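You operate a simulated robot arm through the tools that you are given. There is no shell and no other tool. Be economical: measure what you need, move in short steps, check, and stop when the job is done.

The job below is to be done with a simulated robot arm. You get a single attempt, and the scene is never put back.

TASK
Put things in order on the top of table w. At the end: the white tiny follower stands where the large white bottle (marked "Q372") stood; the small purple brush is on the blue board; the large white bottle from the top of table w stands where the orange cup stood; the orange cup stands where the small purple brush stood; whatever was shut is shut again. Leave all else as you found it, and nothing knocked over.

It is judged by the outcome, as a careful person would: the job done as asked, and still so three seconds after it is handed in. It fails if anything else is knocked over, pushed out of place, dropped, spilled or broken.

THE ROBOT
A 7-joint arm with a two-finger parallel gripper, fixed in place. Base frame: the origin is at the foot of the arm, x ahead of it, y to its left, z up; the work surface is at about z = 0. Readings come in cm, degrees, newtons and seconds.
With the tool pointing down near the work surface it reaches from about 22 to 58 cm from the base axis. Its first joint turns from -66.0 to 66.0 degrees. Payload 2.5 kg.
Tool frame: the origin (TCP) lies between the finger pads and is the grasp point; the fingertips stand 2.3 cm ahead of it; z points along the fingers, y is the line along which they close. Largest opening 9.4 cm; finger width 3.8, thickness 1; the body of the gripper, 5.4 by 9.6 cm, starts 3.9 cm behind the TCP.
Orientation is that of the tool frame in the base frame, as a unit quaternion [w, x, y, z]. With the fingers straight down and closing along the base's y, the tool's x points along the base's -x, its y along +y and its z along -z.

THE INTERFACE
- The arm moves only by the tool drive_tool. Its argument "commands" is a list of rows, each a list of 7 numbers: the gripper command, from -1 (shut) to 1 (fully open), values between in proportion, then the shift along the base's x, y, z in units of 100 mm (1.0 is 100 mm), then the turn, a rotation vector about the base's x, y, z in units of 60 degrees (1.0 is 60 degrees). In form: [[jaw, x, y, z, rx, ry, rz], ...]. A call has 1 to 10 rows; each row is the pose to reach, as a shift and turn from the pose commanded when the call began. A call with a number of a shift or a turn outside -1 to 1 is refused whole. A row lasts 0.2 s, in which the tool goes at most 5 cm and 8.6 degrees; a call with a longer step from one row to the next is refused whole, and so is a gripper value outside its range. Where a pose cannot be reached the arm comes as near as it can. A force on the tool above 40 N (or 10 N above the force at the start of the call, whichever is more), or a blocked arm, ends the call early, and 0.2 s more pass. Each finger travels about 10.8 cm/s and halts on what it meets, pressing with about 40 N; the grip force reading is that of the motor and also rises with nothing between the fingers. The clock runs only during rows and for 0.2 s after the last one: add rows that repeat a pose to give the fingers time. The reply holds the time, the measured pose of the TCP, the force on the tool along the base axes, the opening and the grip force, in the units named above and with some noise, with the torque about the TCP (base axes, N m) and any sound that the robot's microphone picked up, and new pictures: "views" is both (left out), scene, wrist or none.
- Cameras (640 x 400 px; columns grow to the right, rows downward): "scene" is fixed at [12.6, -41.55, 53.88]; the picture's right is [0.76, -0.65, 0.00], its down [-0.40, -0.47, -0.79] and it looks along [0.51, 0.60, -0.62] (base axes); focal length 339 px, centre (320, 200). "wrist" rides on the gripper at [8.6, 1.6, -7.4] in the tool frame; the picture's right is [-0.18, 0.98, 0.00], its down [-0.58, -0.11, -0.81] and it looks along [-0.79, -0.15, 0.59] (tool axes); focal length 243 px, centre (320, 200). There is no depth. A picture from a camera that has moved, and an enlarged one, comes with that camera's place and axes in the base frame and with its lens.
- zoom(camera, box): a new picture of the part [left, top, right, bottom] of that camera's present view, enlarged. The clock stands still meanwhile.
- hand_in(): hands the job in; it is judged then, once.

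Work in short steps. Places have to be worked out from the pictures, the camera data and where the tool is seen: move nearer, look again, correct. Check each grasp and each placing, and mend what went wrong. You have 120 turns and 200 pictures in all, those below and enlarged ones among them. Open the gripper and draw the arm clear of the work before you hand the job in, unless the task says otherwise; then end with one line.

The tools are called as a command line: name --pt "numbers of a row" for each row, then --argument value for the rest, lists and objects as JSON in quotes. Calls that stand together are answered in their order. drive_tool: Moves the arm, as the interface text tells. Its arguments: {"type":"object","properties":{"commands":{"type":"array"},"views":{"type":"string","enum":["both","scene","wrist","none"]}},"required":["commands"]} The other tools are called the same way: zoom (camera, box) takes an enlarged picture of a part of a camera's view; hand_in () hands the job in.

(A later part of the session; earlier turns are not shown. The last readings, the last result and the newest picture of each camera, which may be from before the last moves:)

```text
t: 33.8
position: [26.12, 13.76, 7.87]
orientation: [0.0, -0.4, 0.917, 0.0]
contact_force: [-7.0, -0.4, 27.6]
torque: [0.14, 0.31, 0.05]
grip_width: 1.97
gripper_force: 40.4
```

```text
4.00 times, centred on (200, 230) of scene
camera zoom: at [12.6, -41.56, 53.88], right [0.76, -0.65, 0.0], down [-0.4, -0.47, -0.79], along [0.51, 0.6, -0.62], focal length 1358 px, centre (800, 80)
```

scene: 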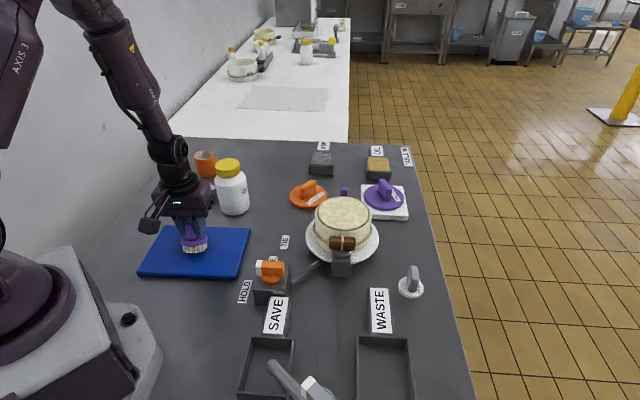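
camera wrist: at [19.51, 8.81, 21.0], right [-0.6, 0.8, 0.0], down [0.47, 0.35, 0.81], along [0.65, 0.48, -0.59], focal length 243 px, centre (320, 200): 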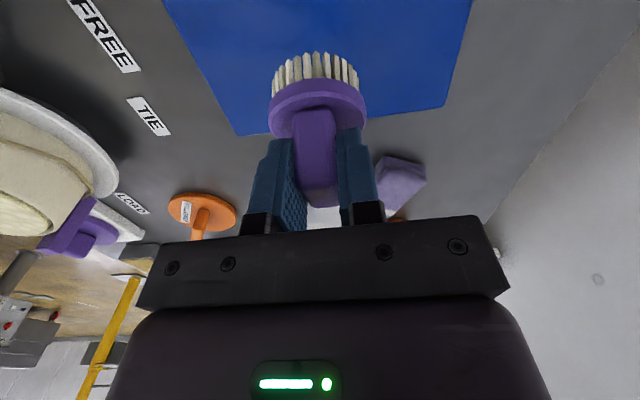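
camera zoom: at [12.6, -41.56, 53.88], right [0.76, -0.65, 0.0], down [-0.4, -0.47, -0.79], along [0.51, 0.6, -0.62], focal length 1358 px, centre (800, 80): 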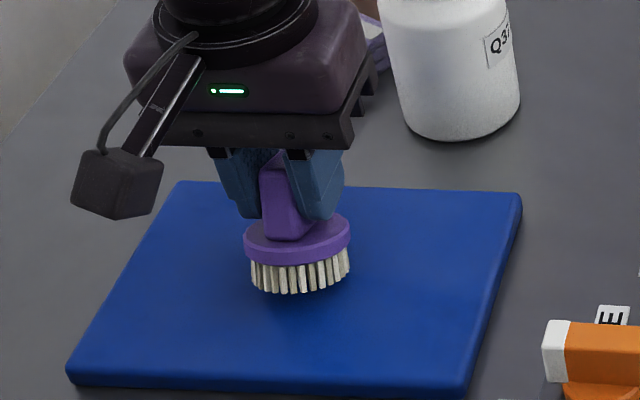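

I straightened the hand while holding the brush, so the brush is now tilted; raise a little, restore the 20° tilt so the bristles are flat, and lower again.

drive_tool --pt "-0.8 0 0 0.15 0 0 0" --pt "-0.8 0 0 0.3 0.1 -0.093 0" --pt "-0.8 0 0 0.3 0.2 -0.186 0" --pt "-0.8 0 0 0.3 0.244 -0.227 0" --pt "-0.8 0 0 0.3 0.244 -0.227 0" --views "none"

drive_tool --pt "-0.8 0 0 -0.15 0 0 0" --pt "-0.8 0 0 -0.28 0 0 0" --pt "-0.8 0 0 -0.28 0 0 0" --views "none"

zoom --camera "scene" --box '[140, 180, 260, 280]'

```text
t: 35.0
position: [26.04, 13.78, 11.09]
orientation: [0.161, -0.393, 0.903, 0.07]
contact_force: [0.0, -0.8, -0.8]
torque: [0.0, 0.0, 0.0]
grip_width: 1.93
gripper_force: 40.4
```

```text
t: 35.8
position: [26.14, 13.66, 8.11]
orientation: [0.159, -0.394, 0.903, 0.068]
contact_force: [0.4, -0.3, -0.1]
torque: [-0.03, 0.04, 0.05]
grip_width: 1.94
gripper_force: 39.6
```

```text
4.00 times, centred on (200, 230) of scene
camera zoom: at [12.61, -41.55, 53.88], right [0.76, -0.65, 0.0], down [-0.4, -0.47, -0.79], along [0.51, 0.6, -0.62], focal length 1358 px, centre (800, 80)
```

zoom: 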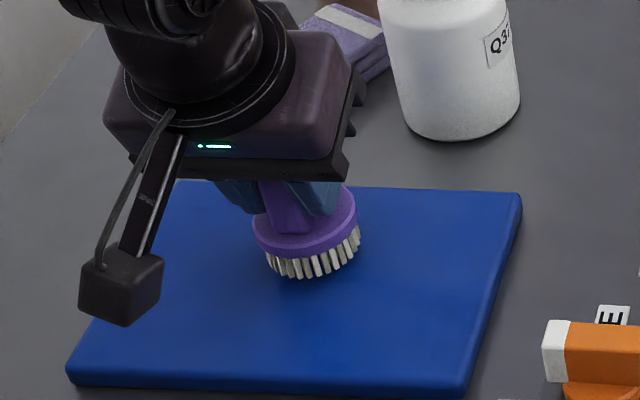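

The press had already levelled the brush in the grip, so now it's tilted. Undo: raise, straighten the hand, and lower to contact.

drive_tool --pt "-0.8 0 0 0.15 0 0 0" --pt "-0.8 0 0 0.3 -0.1 0.093 0" --pt "-0.8 0 0 0.3 -0.2 0.186 0" --pt "-0.8 0 0 0.3 -0.244 0.227 0" --pt "-0.8 0 0 0.3 -0.244 0.227 0" --views "none"

zoom --camera "scene" --box '[140, 160, 260, 260]'

zoom --camera "wrist" --box '[200, 0, 440, 220]'

```text
t: 37.0
position: [26.1, 13.93, 11.14]
orientation: [-0.001, -0.4, 0.916, 0.0]
contact_force: [-0.7, 0.1, -1.2]
torque: [0.02, 0.01, 0.02]
grip_width: 1.92
gripper_force: 39.9
```

```text
4.00 times, centred on (200, 210) of scene
camera zoom: at [12.61, -41.55, 53.88], right [0.76, -0.65, 0.0], down [-0.4, -0.47, -0.79], along [0.51, 0.6, -0.62], focal length 1358 px, centre (800, 160)
```

zoom: 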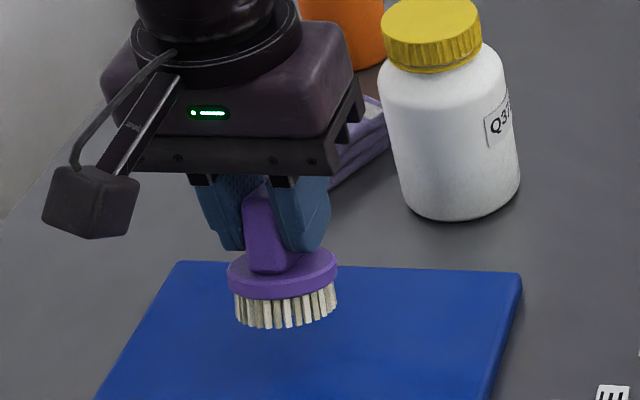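

```text
1.82 times, centred on (320, 110) of wrist
camera zoom: at [19.0, 8.67, 18.63], right [-0.6, 0.8, 0.0], down [0.48, 0.35, 0.81], along [0.65, 0.48, -0.59], focal length 441 px, centre (320, 364)
```

zoom: 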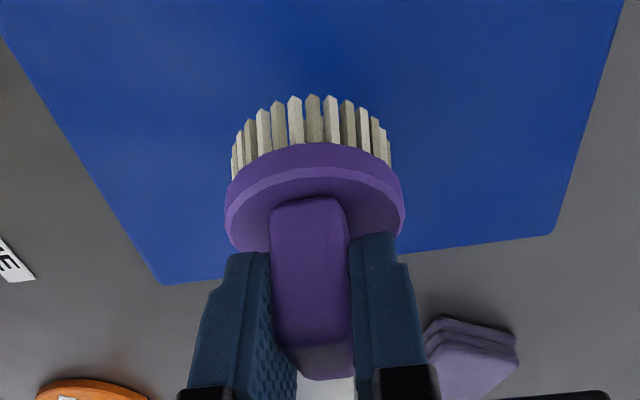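

Brush looks near level. Lower to contact.

drive_tool --pt "-0.8 0 0 -0.15 0 0 0" --pt "-0.8 0 0 -0.28 0 0 0" --pt "-0.8 0 0 -0.28 0 0 0" --views "none"

drive_tool --pt "-0.8 0 0 -0.02 0 0 0" --pt "-0.8 0 0 -0.03 0 0 0" --pt "-0.8 0 0 -0.03 0 0 0" --views "none"

drive_tool --pt "-0.8 0 0 -0.02 0 0 0" --pt "-0.8 0 0 -0.03 0 0 0" --pt "-0.8 0 0 -0.03 0 0 0" --views "none"

zoom --camera "scene" --box '[140, 180, 260, 280]'

```text
t: 37.8
position: [26.06, 13.86, 8.39]
orientation: [0.0, -0.4, 0.917, 0.001]
contact_force: [0.1, -0.2, -0.2]
torque: [-0.04, -0.01, 0.02]
grip_width: 1.93
gripper_force: 40.2
```

```text
t: 38.6
position: [26.1, 13.86, 7.89]
orientation: [0.0, -0.4, 0.917, 0.0]
contact_force: [0.0, -0.2, -0.6]
torque: [0.02, 0.02, 0.0]
grip_width: 1.94
gripper_force: 39.9
```

```text
t: 39.4
position: [26.27, 13.89, 7.87]
orientation: [0.002, -0.401, 0.916, 0.0]
contact_force: [0.3, -2.9, 28.7]
torque: [-0.02, -0.12, 0.02]
grip_width: 1.96
gripper_force: 40.4
```

```text
4.00 times, centred on (200, 230) of scene
camera zoom: at [12.6, -41.56, 53.88], right [0.76, -0.65, 0.0], down [-0.4, -0.47, -0.79], along [0.51, 0.6, -0.62], focal length 1358 px, centre (800, 80)
```

zoom: 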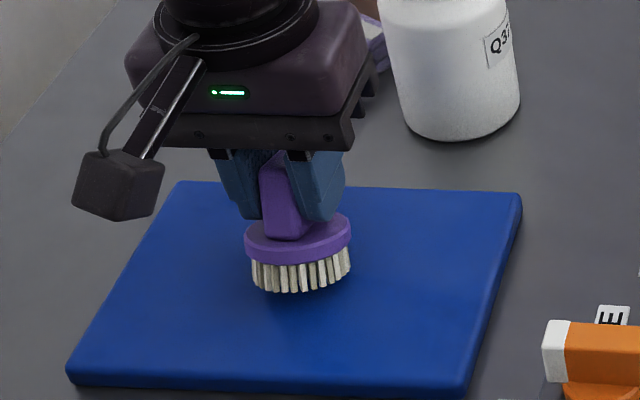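

Brush is flat on the board (28 N). Ease off, release, rise.

drive_tool --pt "-0.8 0 0 0.03 0 0 0" --pt "-0.5 0 0 0.03 0 0 0" --pt "-0.2 0 0 0.03 0 0 0" --pt "0.1 0 0 0.03 0 0 0" --pt "0.1 0 0 0.3 0 0 0" --pt "0.1 0 0 0.7 0 0 0" --pt "0.5 0 0 1.0 0 0 0" --pt "1 0 0 1.0 0 0 0" --views "both"

zoom --camera "scene" --box '[140, 140, 260, 280]'

```text
t: 41.2
position: [26.08, 13.79, 17.79]
orientation: [0.0, -0.4, 0.916, 0.0]
contact_force: [0.3, 0.5, 0.3]
torque: [-0.01, 0.03, 0.01]
grip_width: 9.4
gripper_force: 0.1
camera wrist: at [19.02, 8.6, 25.23], right [-0.6, 0.8, 0.0], down [0.48, 0.35, 0.81], along [0.65, 0.48, -0.59], focal length 243 px, centre (320, 200)
```

scene: 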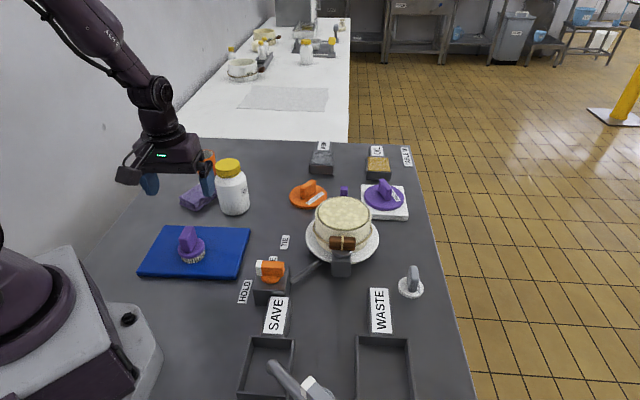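
wrist: 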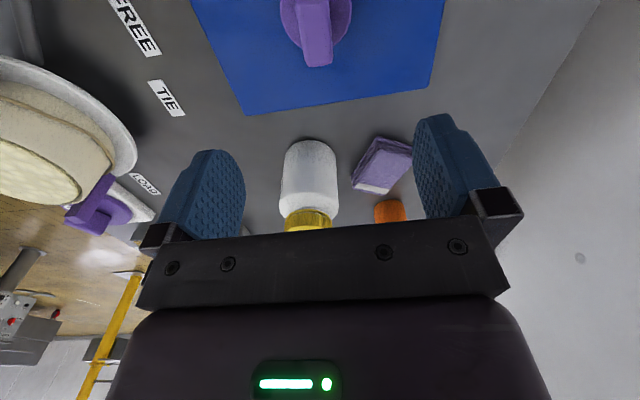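

```text
2.86 times, centred on (200, 210) of scene
camera zoom: at [12.6, -41.55, 53.88], right [0.76, -0.65, 0.0], down [-0.4, -0.47, -0.79], along [0.51, 0.6, -0.62], focal length 970 px, centre (663, 171)
```

zoom: 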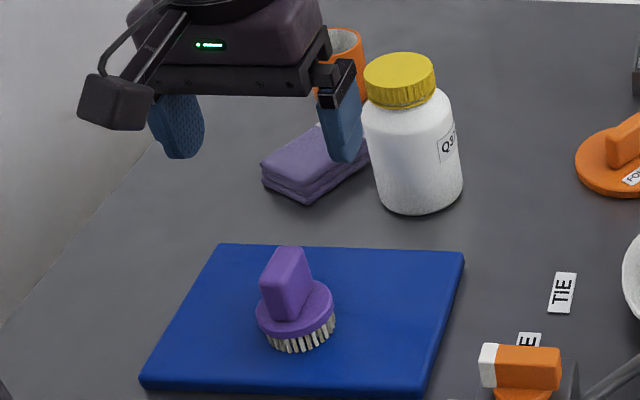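

Check whether the brush sits upright.

zoom --camera "scene" --box '[165, 215, 221, 271]'

zoom --camera "wrist" --box '[270, 0, 370, 80]'

```text
7.14 times, centred on (193, 243) of scene
camera zoom: at [12.6, -41.55, 53.88], right [0.76, -0.65, 0.0], down [-0.4, -0.47, -0.79], along [0.51, 0.6, -0.62], focal length 2424 px, centre (1227, -107)
```

zoom: 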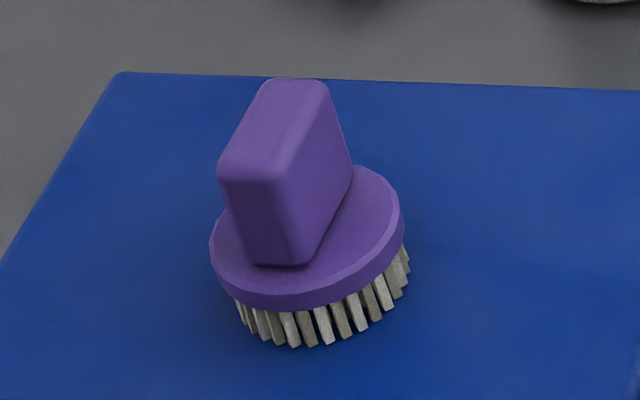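

```text
5.00 times, centred on (320, 40) of wrist
camera zoom: at [19.02, 8.6, 25.23], right [-0.6, 0.8, 0.0], down [0.48, 0.35, 0.81], along [0.65, 0.48, -0.59], focal length 1213 px, centre (320, 1000)
```

zoom: 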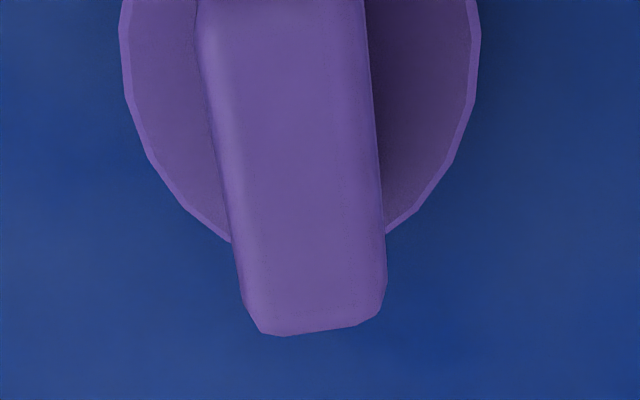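

The brush's lean matches the image perspective — upright. Next the cup at ≈(40.6,41.1), height ~6. I'll keep this yaw (az 227°), apply the 20° outward tilt and go above it.

drive_tool --pt "1 0 0.3 0.2 0 0 0" --pt "1 0.1 0.6 0.3 0 0 0" --pt "1 0.2 1.0 0.3 0 0 0" --pt "1 0.2 1.0 0.3 0 0 0" --views "none"

drive_tool --pt "1 0.2 0.3 0 0.1 -0.093 0" --pt "1 0.4 0.6 0 0.2 -0.186 0" --pt "1 0.7 0.9 0 0.244 -0.227 0" --pt "1 0.9 1.0 0 0.244 -0.227 0" --pt "1 1.0 1.0 -0.2 0.244 -0.227 0" --views "none"

drive_tool --pt "1 0.1 0.3 -0.2 0 0 0" --pt "1 0.2 0.6 -0.4 0 0 0" --pt "1 0.23 0.68 -0.4 0 0 0" --pt "1 0.23 0.68 -0.4 0 0 0" --views "both"

```text
t: 42.2
position: [28.04, 23.74, 20.62]
orientation: [0.0, -0.401, 0.916, -0.001]
contact_force: [-0.4, -0.2, 0.6]
torque: [-0.03, 0.02, 0.01]
grip_width: 9.42
gripper_force: 0.1
```

```text
t: 43.4
position: [37.94, 33.99, 18.81]
orientation: [0.16, -0.394, 0.903, 0.069]
contact_force: [-1.6, 0.4, -0.2]
torque: [0.01, -0.01, -0.01]
grip_width: 9.43
gripper_force: 0.1
```

```text
t: 44.4
position: [40.25, 40.46, 14.62]
orientation: [0.159, -0.394, 0.903, 0.069]
contact_force: [-0.4, -0.9, 0.7]
torque: [0.0, -0.03, 0.0]
grip_width: 9.41
gripper_force: 0.1
camera wrist: at [31.9, 33.94, 18.76], right [-0.6, 0.8, 0.06], down [0.26, 0.12, 0.96], along [0.75, 0.59, -0.28], focal length 243 px, centre (320, 200)
```

scene: 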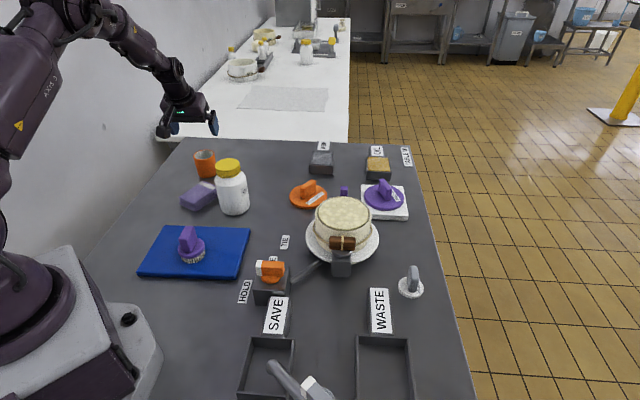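
wrist: 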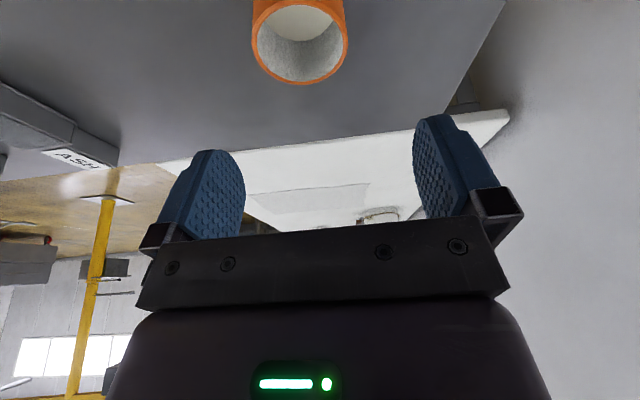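

Shift slightly to centre on the cup (≈(41.0,40.35)) and descend to z≈10.5.

drive_tool --pt "1 0.075 -0.01 -0.2 0 0 0" --pt "1 0.075 -0.01 -0.4 0 0 0" --pt "1 0.075 -0.01 -0.4 0 0 0" --views "wrist"

zoom --camera "scene" --box '[160, 90, 260, 210]'

```text
t: 45.2
position: [41.18, 40.54, 10.66]
orientation: [0.159, -0.394, 0.903, 0.069]
contact_force: [-0.5, -0.6, 0.4]
torque: [0.02, -0.02, 0.01]
grip_width: 9.39
gripper_force: 0.0
camera wrist: at [32.62, 33.88, 14.79], right [-0.6, 0.79, 0.06], down [0.26, 0.12, 0.96], along [0.75, 0.59, -0.28], focal length 243 px, centre (320, 200)
```

wrist: 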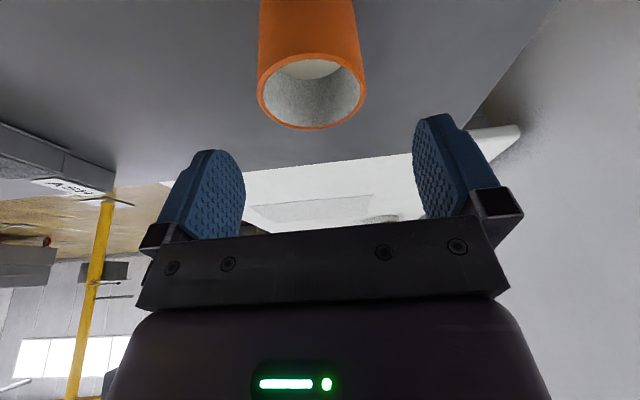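

```text
3.33 times, centred on (210, 150) of scene
camera zoom: at [12.6, -41.55, 53.88], right [0.76, -0.65, 0.0], down [-0.4, -0.47, -0.79], along [0.51, 0.6, -0.62], focal length 1131 px, centre (687, 367)
```

zoom: 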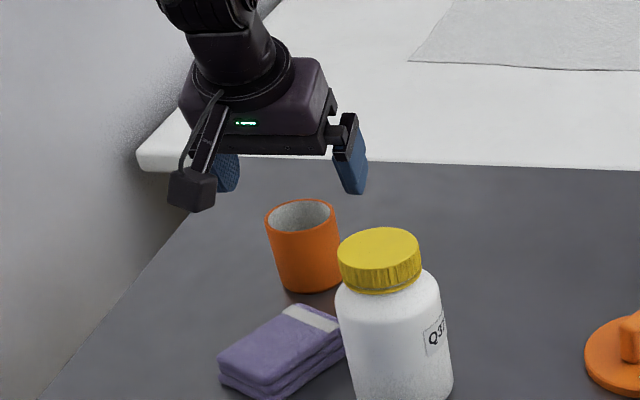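

Centred. Descend to z≈4.6.

drive_tool --pt "1 -0.01 -0.005 -0.25 0 0 0" --pt "1 -0.01 -0.005 -0.5 0 0 0" --pt "1 -0.01 -0.005 -0.61 0 0 0" --pt "1 -0.01 -0.005 -0.61 0 0 0" --views "wrist"

zoom --camera "scene" --box '[160, 90, 260, 210]'

```text
t: 46.2
position: [41.04, 40.54, 4.61]
orientation: [0.159, -0.394, 0.902, 0.069]
contact_force: [0.0, 0.4, -0.1]
torque: [0.0, -0.02, 0.01]
grip_width: 9.42
gripper_force: 0.1
camera wrist: at [32.6, 33.81, 8.72], right [-0.6, 0.79, 0.06], down [0.26, 0.12, 0.96], along [0.75, 0.59, -0.28], focal length 243 px, centre (320, 200)
```

wrist: 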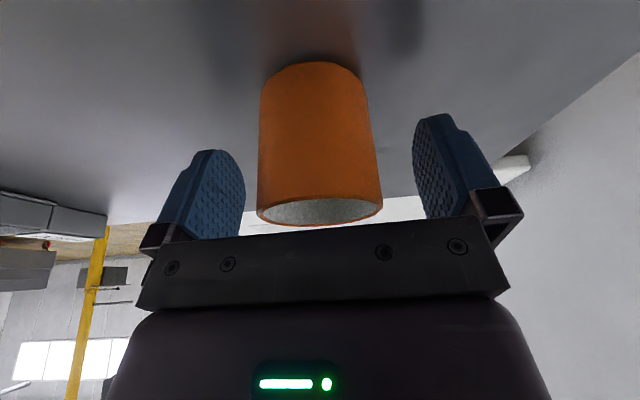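

```text
3.33 times, centred on (210, 150) of scene
camera zoom: at [12.6, -41.55, 53.88], right [0.76, -0.65, 0.0], down [-0.4, -0.47, -0.79], along [0.51, 0.6, -0.62], focal length 1131 px, centre (687, 367)
```

zoom: 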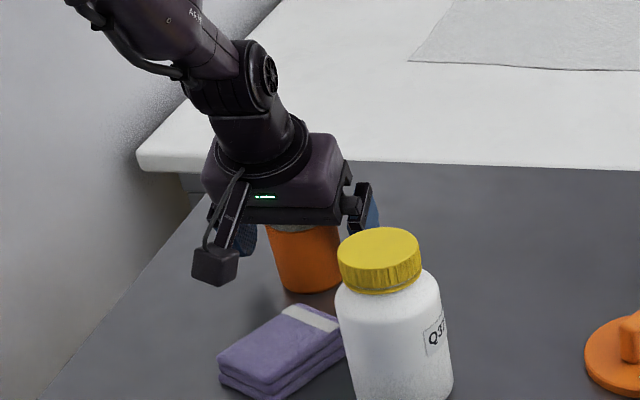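

Cup centred; close and lift.

drive_tool --pt "0.6 0 0 0 0 0 0" --pt "0.2 0 0 0 0 0 0" --pt "0 0 0 0 0 0 0" --pt "0 0 0 0 0 0 0" --views "none"

drive_tool --pt "0 0 0 0.15 0 0 0" --pt "0 0 0 0.4 0 0 0" --pt "0 0 0 0.8 0 0 0" --pt "0 0 0 0.8 0 0 0" --views "both"

```text
t: 47.2
position: [41.06, 40.61, 4.73]
orientation: [0.159, -0.395, 0.902, 0.069]
contact_force: [0.1, -0.7, -1.1]
torque: [0.03, 0.05, -0.02]
grip_width: 5.4
gripper_force: 40.3
```

```text
t: 48.2
position: [41.01, 40.62, 12.74]
orientation: [0.159, -0.393, 0.903, 0.069]
contact_force: [0.5, 0.4, -0.6]
torque: [0.0, -0.02, 0.0]
grip_width: 5.41
gripper_force: 40.5
camera wrist: at [32.57, 33.84, 16.8], right [-0.6, 0.8, 0.06], down [0.26, 0.13, 0.96], along [0.75, 0.59, -0.29], focal length 243 px, centre (320, 200)
```

scene: 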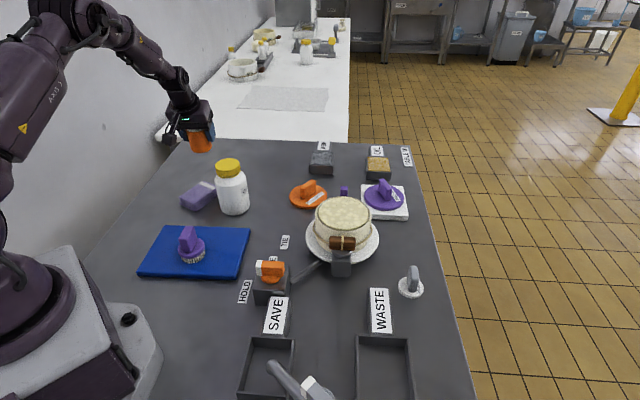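
wrist: 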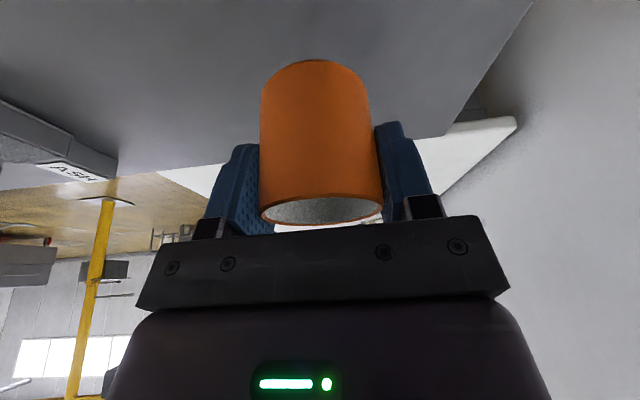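

Cup held. Carry it at height z≈17 to above the brush's former place (54.75,24.75).

drive_tool --pt "0 0.1 -0.1 0.3 0 0 0" --pt "0 0.35 -0.38 0.45 0 0 0" --pt "0 0.6 -0.7 0.45 0 0 0" --pt "0 0.85 -1.0 0.45 0 0 0" --pt "0 0.85 -1.0 0.45 0 0 0" --views "none"

drive_tool --pt "0 0.25 -0.3 0 0 0 0" --pt "0 0.45 -0.5 -0.1 0 0 0" --pt "0 0.52 -0.587 -0.4 0 0 0" --pt "0 0.52 -0.587 -0.7 0 0 0" --pt "0 0.52 -0.587 -0.7 0 0 0" --views "both"

```text
t: 49.4
position: [49.73, 30.56, 17.44]
orientation: [0.159, -0.394, 0.902, 0.07]
contact_force: [-0.6, 0.8, -0.9]
torque: [-0.01, -0.01, 0.0]
grip_width: 5.43
gripper_force: 40.0
```

```text
t: 50.6
position: [54.8, 24.72, 10.09]
orientation: [0.159, -0.394, 0.903, 0.069]
contact_force: [0.5, -0.2, -0.1]
torque: [-0.01, 0.0, 0.01]
grip_width: 5.41
gripper_force: 40.1
camera wrist: at [46.35, 18.05, 14.14], right [-0.6, 0.79, 0.06], down [0.26, 0.12, 0.96], along [0.75, 0.59, -0.28], focal length 243 px, centre (320, 200)
```

scene: 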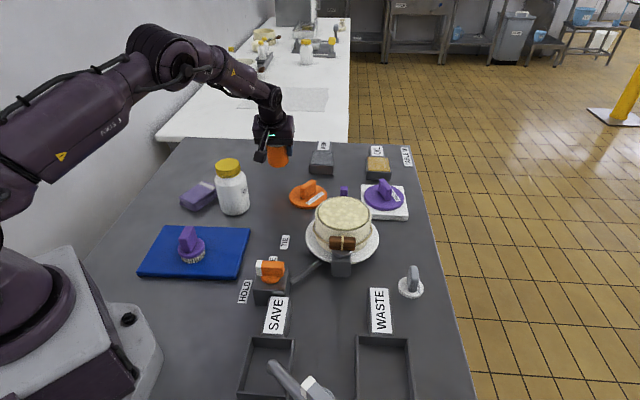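
wrist: 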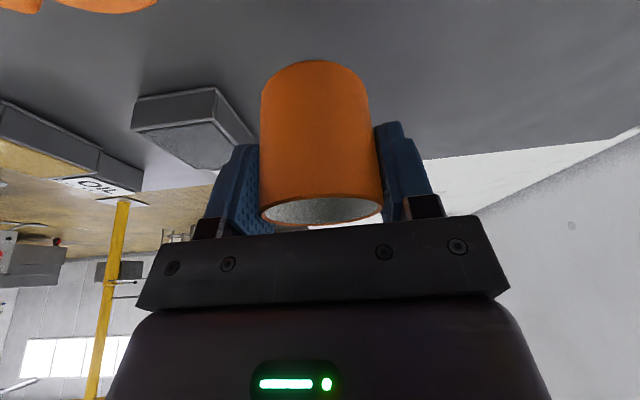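

Lower to just above table (grasp height was z≈4.65), then release.

drive_tool --pt "0 0 0 -0.25 0 0 0" --pt "0 0 0 -0.45 0 0 0" --pt "0 0 0 -0.535 0 0 0" --pt "0 0 0 -0.535 0 0 0" --views "none"

drive_tool --pt "0 0 0 -0.01 0 0 0" --pt "0 0 0 -0.015 0 0 0" --views "scene"

zoom --camera "scene" --box '[230, 110, 330, 210]'

```text
t: 51.6
position: [54.71, 24.61, 4.84]
orientation: [0.16, -0.393, 0.903, 0.069]
contact_force: [0.2, 0.0, -1.4]
torque: [0.02, -0.02, -0.02]
grip_width: 5.4
gripper_force: 40.3
```

```text
t: 52.2
position: [54.73, 24.62, 4.69]
orientation: [0.16, -0.394, 0.902, 0.069]
contact_force: [-1.8, -2.0, 5.6]
torque: [0.04, 0.17, 0.01]
grip_width: 5.41
gripper_force: 39.8
```

scene: 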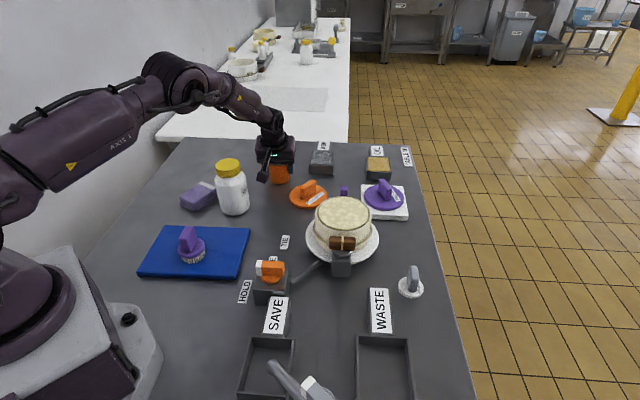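

```text
4.00 times, centred on (280, 160) of scene
camera zoom: at [12.6, -41.55, 53.88], right [0.76, -0.65, 0.0], down [-0.4, -0.47, -0.79], along [0.51, 0.6, -0.62], focal length 1358 px, centre (480, 360)
```

zoom: 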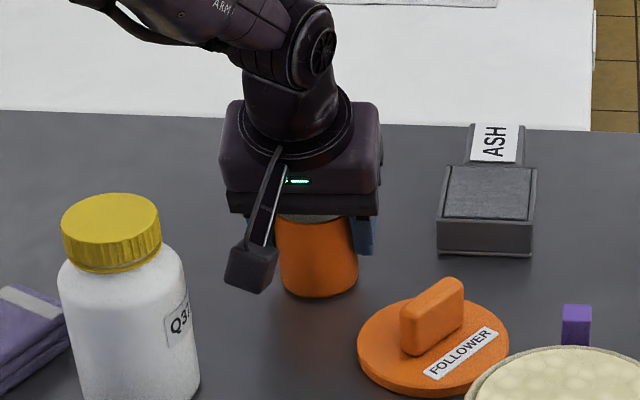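

Cup seated. Release with moderate opening and rise straight up.

drive_tool --pt "0.2 0 0 0 0 0 0" --pt "0.4 0 0 0 0 0 0" --pt "0.55 0 0 0 0 0 0" --pt "0.55 0 0 0.2 0 0 0" --pt "0.55 0 0 0.5 0 0 0" --pt "0.55 0 0 0.9 0 0 0" --pt "0.55 0 0 0.9 0 0 0" --views "both"

zoom --camera "scene" --box '[230, 110, 330, 210]'

```text
t: 53.8
position: [54.94, 24.43, 13.5]
orientation: [0.159, -0.394, 0.903, 0.069]
contact_force: [-0.2, -0.6, 0.2]
torque: [0.01, 0.03, 0.0]
grip_width: 7.27
gripper_force: 0.1
camera wrist: at [46.44, 17.78, 17.68], right [-0.6, 0.8, 0.06], down [0.26, 0.12, 0.96], along [0.75, 0.59, -0.29], focal length 243 px, centre (320, 200)
```

scene: 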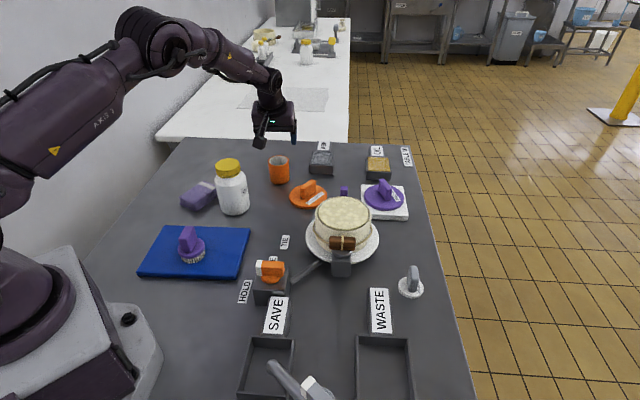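
wrist: 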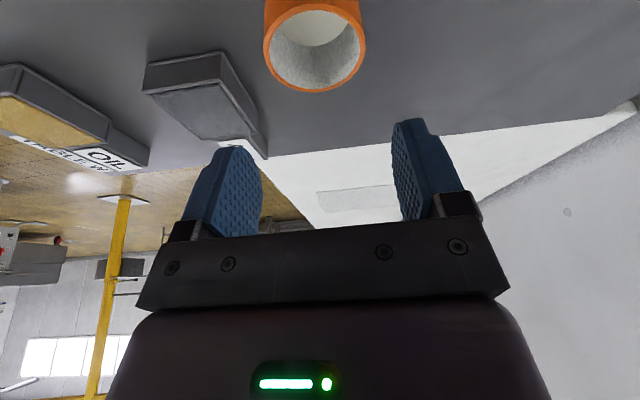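

```text
4.00 times, centred on (280, 160) of scene
camera zoom: at [12.6, -41.55, 53.88], right [0.76, -0.65, 0.0], down [-0.4, -0.47, -0.79], along [0.51, 0.6, -0.62], focal length 1358 px, centre (480, 360)
```

zoom: 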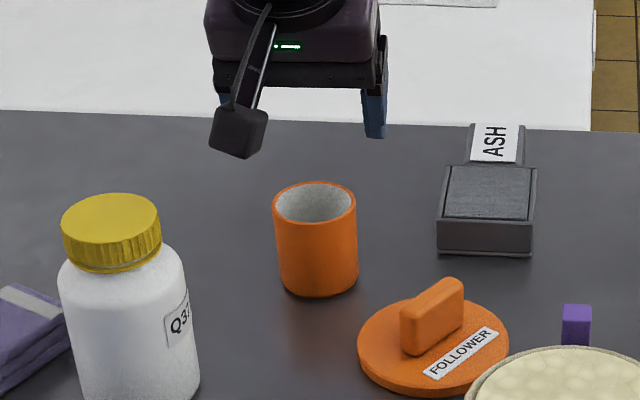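

Cup stands on the brush's former spot. Now back to the bottle: rise, remove tilt, go above ≈(39.3,21.9).

drive_tool --pt "0.7 -0.1 0 0.4 -0.1 0.093 0" --pt "0.7 -0.4 -0.05 0.7 -0.2 0.186 0" --pt "0.7 -0.7 -0.1 0.85 -0.244 0.227 0" --pt "0.7 -1.0 -0.2 0.85 -0.244 0.227 0" --views "none"

drive_tool --pt "0.7 -0.3 -0.03 0 0 0 0" --pt "0.7 -0.56 -0.05 0 0 0 0" --pt "0.7 -0.56 -0.05 -0.2 0 0 0" --pt "0.7 -0.56 -0.05 -0.2 0 0 0" --views "wrist"

```text
t: 54.8
position: [44.77, 22.54, 22.28]
orientation: [0.0, -0.4, 0.916, 0.0]
contact_force: [-0.2, 0.6, -0.5]
torque: [-0.03, -0.02, -0.01]
grip_width: 8.01
gripper_force: 0.1
```

```text
t: 55.8
position: [39.15, 22.05, 20.38]
orientation: [0.0, -0.401, 0.916, 0.0]
contact_force: [-0.8, -0.6, -0.3]
torque: [0.0, -0.03, 0.02]
grip_width: 7.99
gripper_force: 0.1
camera wrist: at [32.1, 16.88, 27.79], right [-0.6, 0.8, 0.0], down [0.47, 0.35, 0.81], along [0.65, 0.48, -0.59], focal length 243 px, centre (320, 200)
```

wrist: 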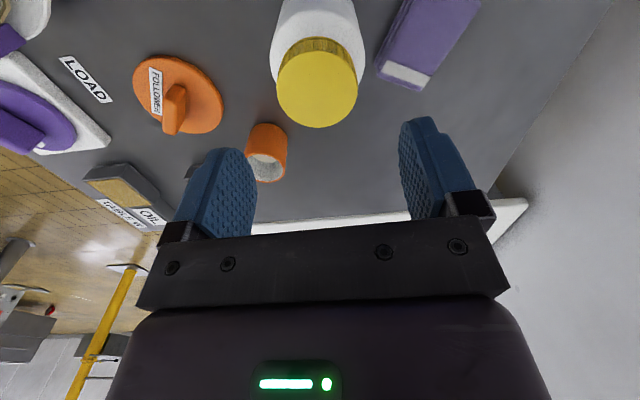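

Well aligned. Descend to z≈12.5 and close on the cap.

drive_tool --pt "0.7 0 -0.02 -0.3 0 0 0" --pt "0.7 0 -0.02 -0.6 0 0 0" --pt "0.7 0 -0.02 -0.78 0 0 0" --pt "0.7 0 -0.02 -0.78 0 0 0" --views "wrist"

drive_tool --pt "0.4 0 0 0 0 0 0" --pt "0.1 0 0 0 0 0 0" --pt "-0.2 0 0 0 0 0 0" --pt "-0.2 0 0 0 0 0 0" --views "wrist"

```text
t: 56.8
position: [39.08, 21.89, 12.59]
orientation: [0.0, -0.401, 0.916, 0.0]
contact_force: [-0.1, 0.5, -0.7]
torque: [-0.05, 0.02, -0.03]
grip_width: 7.98
gripper_force: 0.0
camera wrist: at [32.13, 16.62, 19.95], right [-0.6, 0.8, 0.0], down [0.47, 0.35, 0.81], along [0.65, 0.48, -0.59], focal length 243 px, centre (320, 200)
```

wrist: 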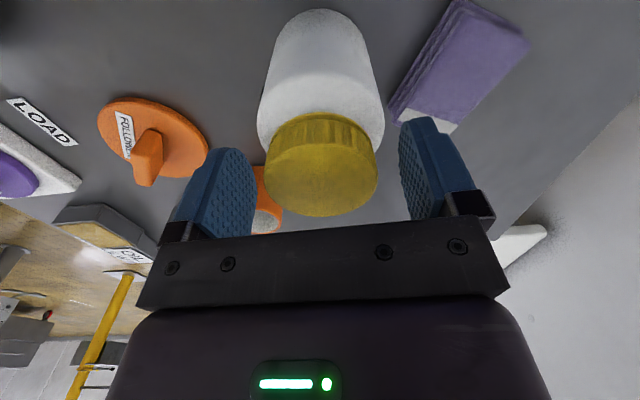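

```text
t: 57.8
position: [39.27, 21.76, 12.56]
orientation: [0.0, -0.4, 0.916, 0.001]
contact_force: [0.7, -0.3, -0.6]
torque: [-0.01, -0.01, 0.03]
grip_width: 5.39
gripper_force: 40.4
camera wrist: at [32.13, 16.62, 19.97], right [-0.6, 0.8, 0.0], down [0.47, 0.35, 0.81], along [0.65, 0.48, -0.59], focal length 243 px, centre (320, 200)
```

wrist: 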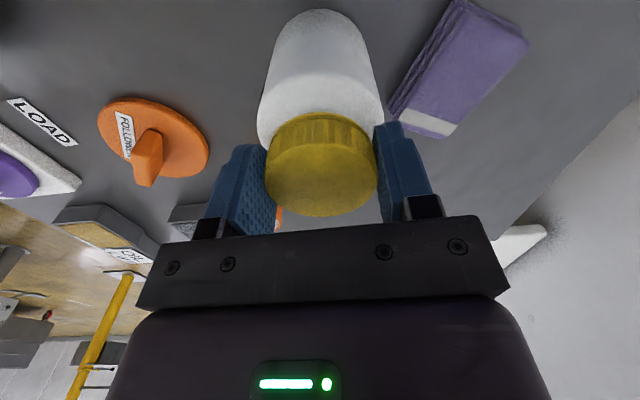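

Cap gripped. Lift 5 cm and carry toward the cup's old place (41.0,40.5).

drive_tool --pt "-0.2 0 0 0.15 0 0 0" --pt "-0.2 0 0 0.35 0 0 0" --pt "-0.2 0 0 0.5 0 0 0" --pt "-0.2 0 0 0.5 0 0 0" --views "scene"

drive_tool --pt "-0.2 0.03 0.3 0 0 0 0" --pt "-0.2 0.06 0.6 0 0 0 0" --pt "-0.2 0.1 0.95 0 0 0 0" --pt "-0.2 0.1 0.95 0 0 0 0" --views "none"

drive_tool --pt "-0.2 0.03 0.3 0 0 0 0" --pt "-0.2 0.06 0.6 0 0 0 0" --pt "-0.2 0.08 0.92 0 0 0 0" --pt "-0.2 0.08 0.92 0 0 0 0" --views "both"

```text
t: 58.8
position: [39.16, 21.71, 17.52]
orientation: [0.0, -0.4, 0.917, 0.0]
contact_force: [-1.0, 1.0, -4.2]
torque: [-0.02, -0.02, -0.02]
grip_width: 5.42
gripper_force: 40.1
```

scene: 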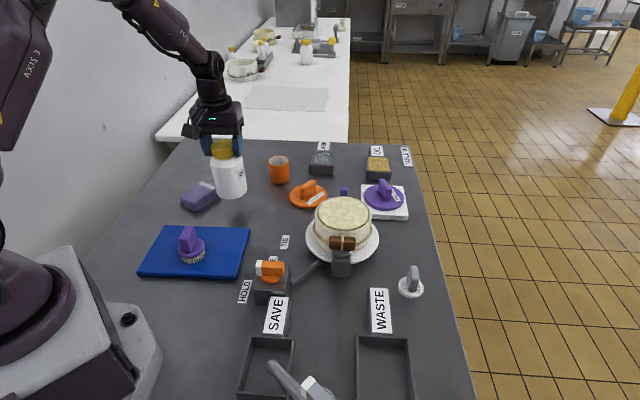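

```text
t: 59.8
position: [40.32, 31.31, 17.35]
orientation: [0.0, -0.4, 0.917, 0.0]
contact_force: [1.1, 0.0, -3.7]
torque: [0.0, 0.03, 0.02]
grip_width: 5.38
gripper_force: 39.9
```

```text
t: 60.8
position: [41.16, 40.46, 17.52]
orientation: [0.001, -0.4, 0.917, 0.0]
contact_force: [-0.4, -0.5, -4.0]
torque: [0.0, 0.02, 0.02]
grip_width: 5.38
gripper_force: 39.8
camera wrist: at [33.93, 35.32, 24.81], right [-0.6, 0.8, 0.0], down [0.48, 0.35, 0.81], along [0.65, 0.48, -0.59], focal length 243 px, centre (320, 200)
```

scene: 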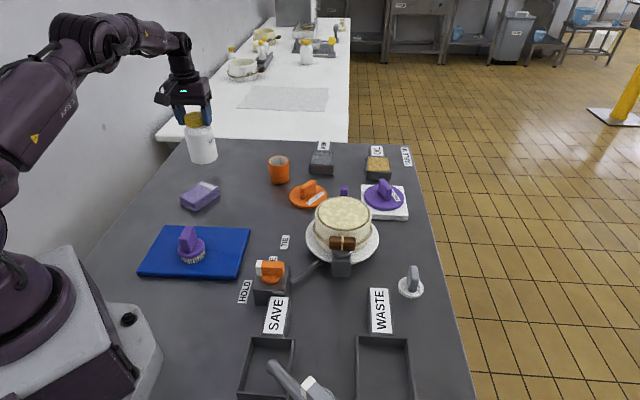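
wrist: 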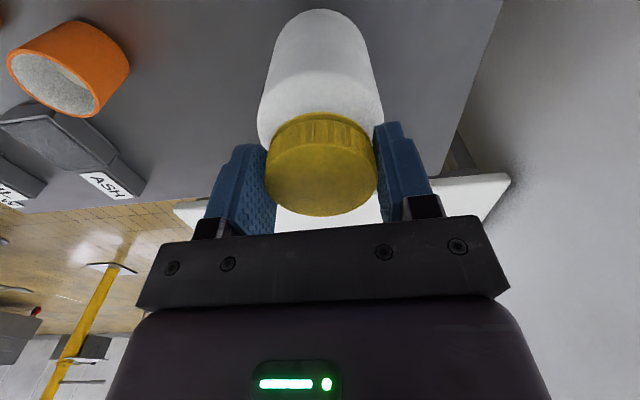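

Lower to just above seating height (12.6), then feel for contact.

drive_tool --pt "-0.2 -0.01 0 -0.2 0 0 0" --pt "-0.2 -0.01 0 -0.38 0 0 0" --pt "-0.2 -0.01 0 -0.465 0 0 0" --pt "-0.2 -0.01 0 -0.465 0 0 0" --views "none"

drive_tool --pt "-0.2 0 0 -0.015 0 0 0" --pt "-0.2 0 0 -0.02 0 0 0" --views "none"

zoom --camera "scene" --box '[150, 110, 270, 210]'

```text
t: 61.8
position: [40.86, 40.63, 12.64]
orientation: [0.0, -0.4, 0.916, 0.0]
contact_force: [0.3, -1.0, -3.9]
torque: [-0.01, 0.03, 0.02]
grip_width: 5.38
gripper_force: 40.1
```

```text
t: 62.4
position: [40.86, 40.54, 12.57]
orientation: [0.0, -0.4, 0.917, 0.0]
contact_force: [-0.6, 0.0, -1.9]
torque: [-0.04, -0.01, -0.01]
grip_width: 5.39
gripper_force: 40.0
```

```text
4.00 times, centred on (210, 160) of scene
camera zoom: at [12.61, -41.55, 53.88], right [0.76, -0.65, 0.0], down [-0.4, -0.47, -0.79], along [0.51, 0.6, -0.62], focal length 1358 px, centre (760, 360)
```

zoom: 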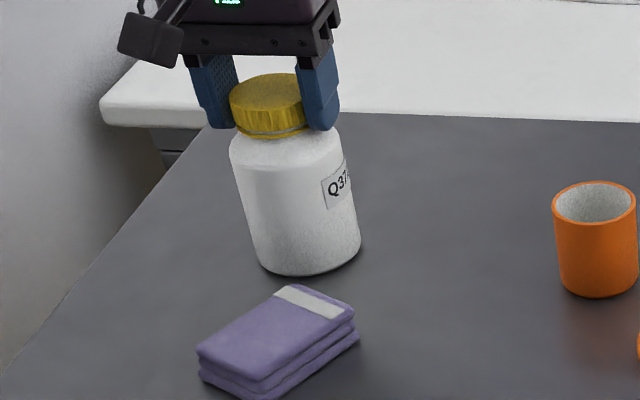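

Base centre at scene ≈(207,174), matching the cup's (208,173.5). Settle 1 mm more and release.

drive_tool --pt "-0.2 0 0 -0.01 0 0 0" --pt "-0.2 0 0 -0.01 0 0 0" --views "none"

drive_tool --pt "0 0 0 0 0 0 0" --pt "0.3 0 0 0 0 0 0" --pt "0.7 0 0 0 0 0 0" --pt "0.7 0 0 0.3 0 0 0" --pt "0.7 0 0 0.7 0 0 0" --pt "0.7 0 0 1.0 0 0 0" --pt "0.7 0 0 1.0 0 0 0" --views "scene"

zoom --camera "scene" --box '[150, 110, 270, 210]'

```text
t: 63.0
position: [40.81, 40.57, 12.47]
orientation: [0.001, -0.401, 0.916, 0.001]
contact_force: [-1.0, -1.1, 1.7]
torque: [-0.06, 0.05, -0.01]
grip_width: 5.36
gripper_force: 40.2
```

```text
t: 64.6
position: [40.93, 40.39, 22.51]
orientation: [0.0, -0.4, 0.916, -0.001]
contact_force: [0.5, 0.0, -0.5]
torque: [0.03, 0.01, 0.0]
grip_width: 7.97
gripper_force: 0.1
```

scene: 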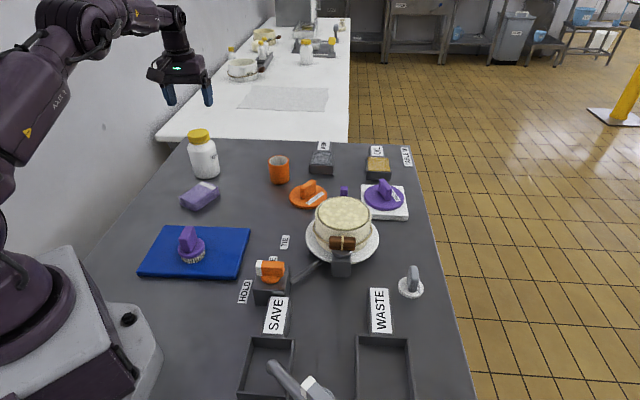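

```text
4.00 times, centred on (210, 160) of scene
camera zoom: at [12.6, -41.55, 53.88], right [0.76, -0.65, 0.0], down [-0.4, -0.47, -0.79], along [0.51, 0.6, -0.62], focal length 1358 px, centre (760, 360)
```

zoom: 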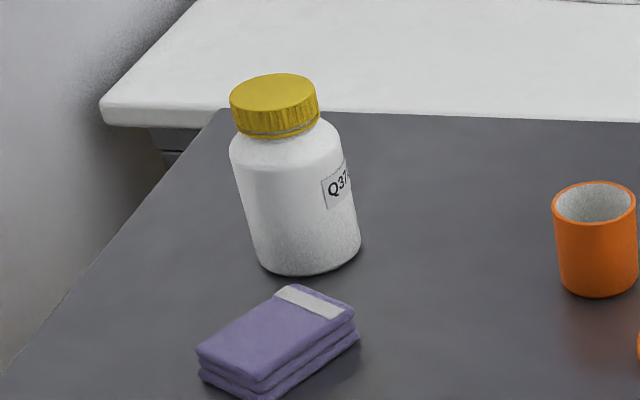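

Bottle is in the cup's place. Now travel high across to the white tiny follower at ≈(52.6,−21.6).

drive_tool --pt "0.5 0 -0.45 0 0 0 0" --pt "0.2 0.1 -0.9 0 0 0 0" --pt "0 0.15 -1.0 0 0 0 0" --views "none"

drive_tool --pt "0 0.05 -0.45 0 0 0 0" --pt "0 0.1 -0.9 0 0 0 0" --pt "0 0.15 -1.0 0 0 0 0" --views "none"

drive_tool --pt "0 0.05 -0.45 0 0 0 0" --pt "0 0.1 -0.9 0 0 0 0" --pt "0 0.15 -1.0 0 0 0 0" --views "none"

drive_tool --pt "0 0.05 -0.45 0 0 0 0" --pt "0 0.1 -0.9 0 0 0 0" --pt "0 0.15 -1.0 0 0 0 0" --views "none"

drive_tool --pt "0 0.05 -0.45 0 0 0 0" --pt "0 0.1 -0.9 0 0 0 0" --pt "0 0.15 -1.0 0 0 0 0" --views "none"

drive_tool --pt "0 0.1 -0.45 0 0 0 -0.058" --pt "0 0.2 -0.9 0 0 0 -0.058" --pt "0 0.3 -1.0 0 0 0 -0.058" --pt "0 0.3 -1.0 0 0 0 -0.058" --views "both"

```text
t: 65.4
position: [42.57, 30.43, 22.64]
orientation: [0.0, -0.399, 0.917, -0.001]
contact_force: [-0.5, -0.4, -0.4]
torque: [-0.03, 0.03, 0.02]
grip_width: 4.69
gripper_force: 0.0
```

```text
t: 66.2
position: [43.97, 20.52, 22.56]
orientation: [0.001, -0.4, 0.916, 0.0]
contact_force: [0.9, -0.7, 0.4]
torque: [0.02, -0.02, 0.07]
grip_width: 4.7
gripper_force: 0.1
```

```text
t: 67.0
position: [45.46, 10.5, 22.29]
orientation: [0.0, -0.4, 0.916, 0.0]
contact_force: [-0.4, -0.1, 0.5]
torque: [-0.01, 0.0, 0.04]
grip_width: 4.69
gripper_force: 0.1
```

```text
t: 67.8
position: [46.85, 0.49, 22.24]
orientation: [0.0, -0.4, 0.916, -0.001]
contact_force: [-0.6, 0.5, 0.3]
torque: [-0.03, -0.02, -0.01]
grip_width: 4.66
gripper_force: 0.0
```

```text
t: 68.6
position: [48.41, -9.43, 22.4]
orientation: [0.001, -0.4, 0.916, 0.0]
contact_force: [0.2, 0.3, -0.6]
torque: [0.02, 0.02, -0.01]
grip_width: 4.71
gripper_force: 0.1
```

```text
t: 69.6
position: [51.25, -19.57, 22.49]
orientation: [0.0, -0.372, 0.928, 0.0]
contact_force: [0.6, -1.4, 0.6]
torque: [0.0, 0.0, 0.03]
grip_width: 4.69
gripper_force: 0.0
camera wrist: at [43.87, -24.26, 29.97], right [-0.55, 0.84, 0.0], down [0.5, 0.32, 0.81], along [0.68, 0.44, -0.59], focal length 243 px, centre (320, 200)
```

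scene: 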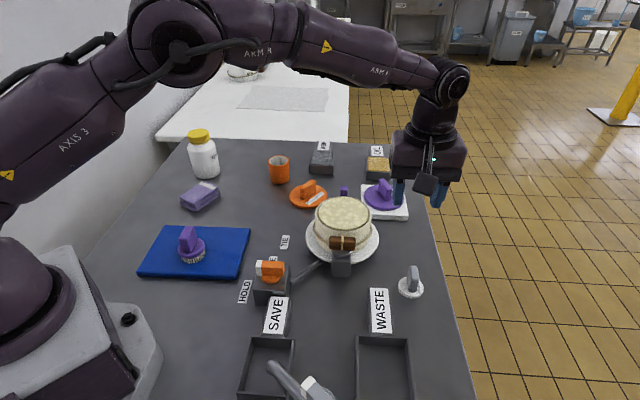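
wrist: 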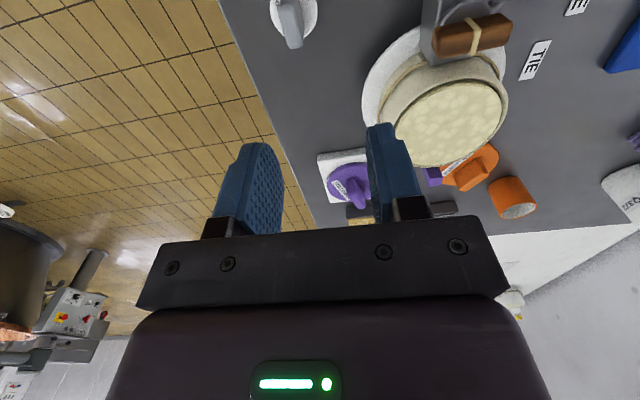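

Follower handle computed at ≈(52.4,−21.6). Move over it and descend to z≈12.

drive_tool --pt "0 0.05 -0.1 -0.3 0 0 0" --pt "0 0.115 -0.2 -0.7 0 0 0" --pt "0 0.115 -0.2 -1.0 0 0 0" --pt "0 0.115 -0.2 -1.0 0 0 0" --views "wrist"

zoom --camera "scene" --box '[370, 200, 470, 320]'

```text
t: 70.6
position: [52.59, -21.4, 12.41]
orientation: [0.0, -0.371, 0.929, 0.0]
contact_force: [-0.6, 0.4, -0.4]
torque: [-0.03, 0.02, -0.02]
grip_width: 4.72
gripper_force: 0.0
camera wrist: at [45.18, -26.14, 19.88], right [-0.55, 0.84, 0.0], down [0.5, 0.32, 0.81], along [0.68, 0.44, -0.59], focal length 243 px, centre (320, 200)
```

wrist: 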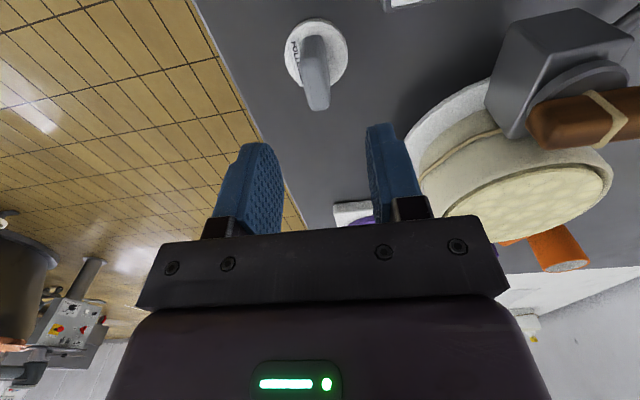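

```text
3.33 times, centred on (420, 260) of scene
camera zoom: at [12.6, -41.55, 53.88], right [0.76, -0.65, 0.0], down [-0.4, -0.47, -0.79], along [0.51, 0.6, -0.62], focal length 1131 px, centre (-13, 0)
```

zoom: 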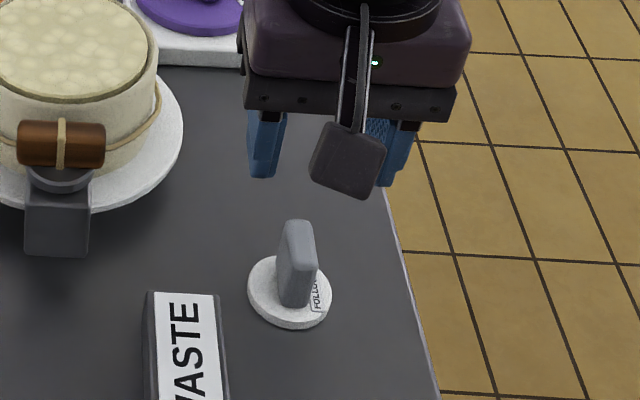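

Zoom to measure the handle's yaw misalignment.

zoom --camera "wrist" --box '[270, 10, 370, 120]'

```text
3.64 times, centred on (320, 65) of wrist
camera zoom: at [45.18, -26.14, 19.88], right [-0.55, 0.84, 0.0], down [0.5, 0.32, 0.81], along [0.68, 0.44, -0.59], focal length 882 px, centre (320, 691)
```

zoom: 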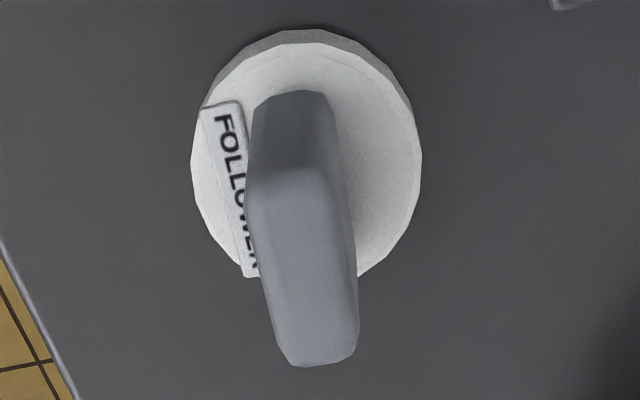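

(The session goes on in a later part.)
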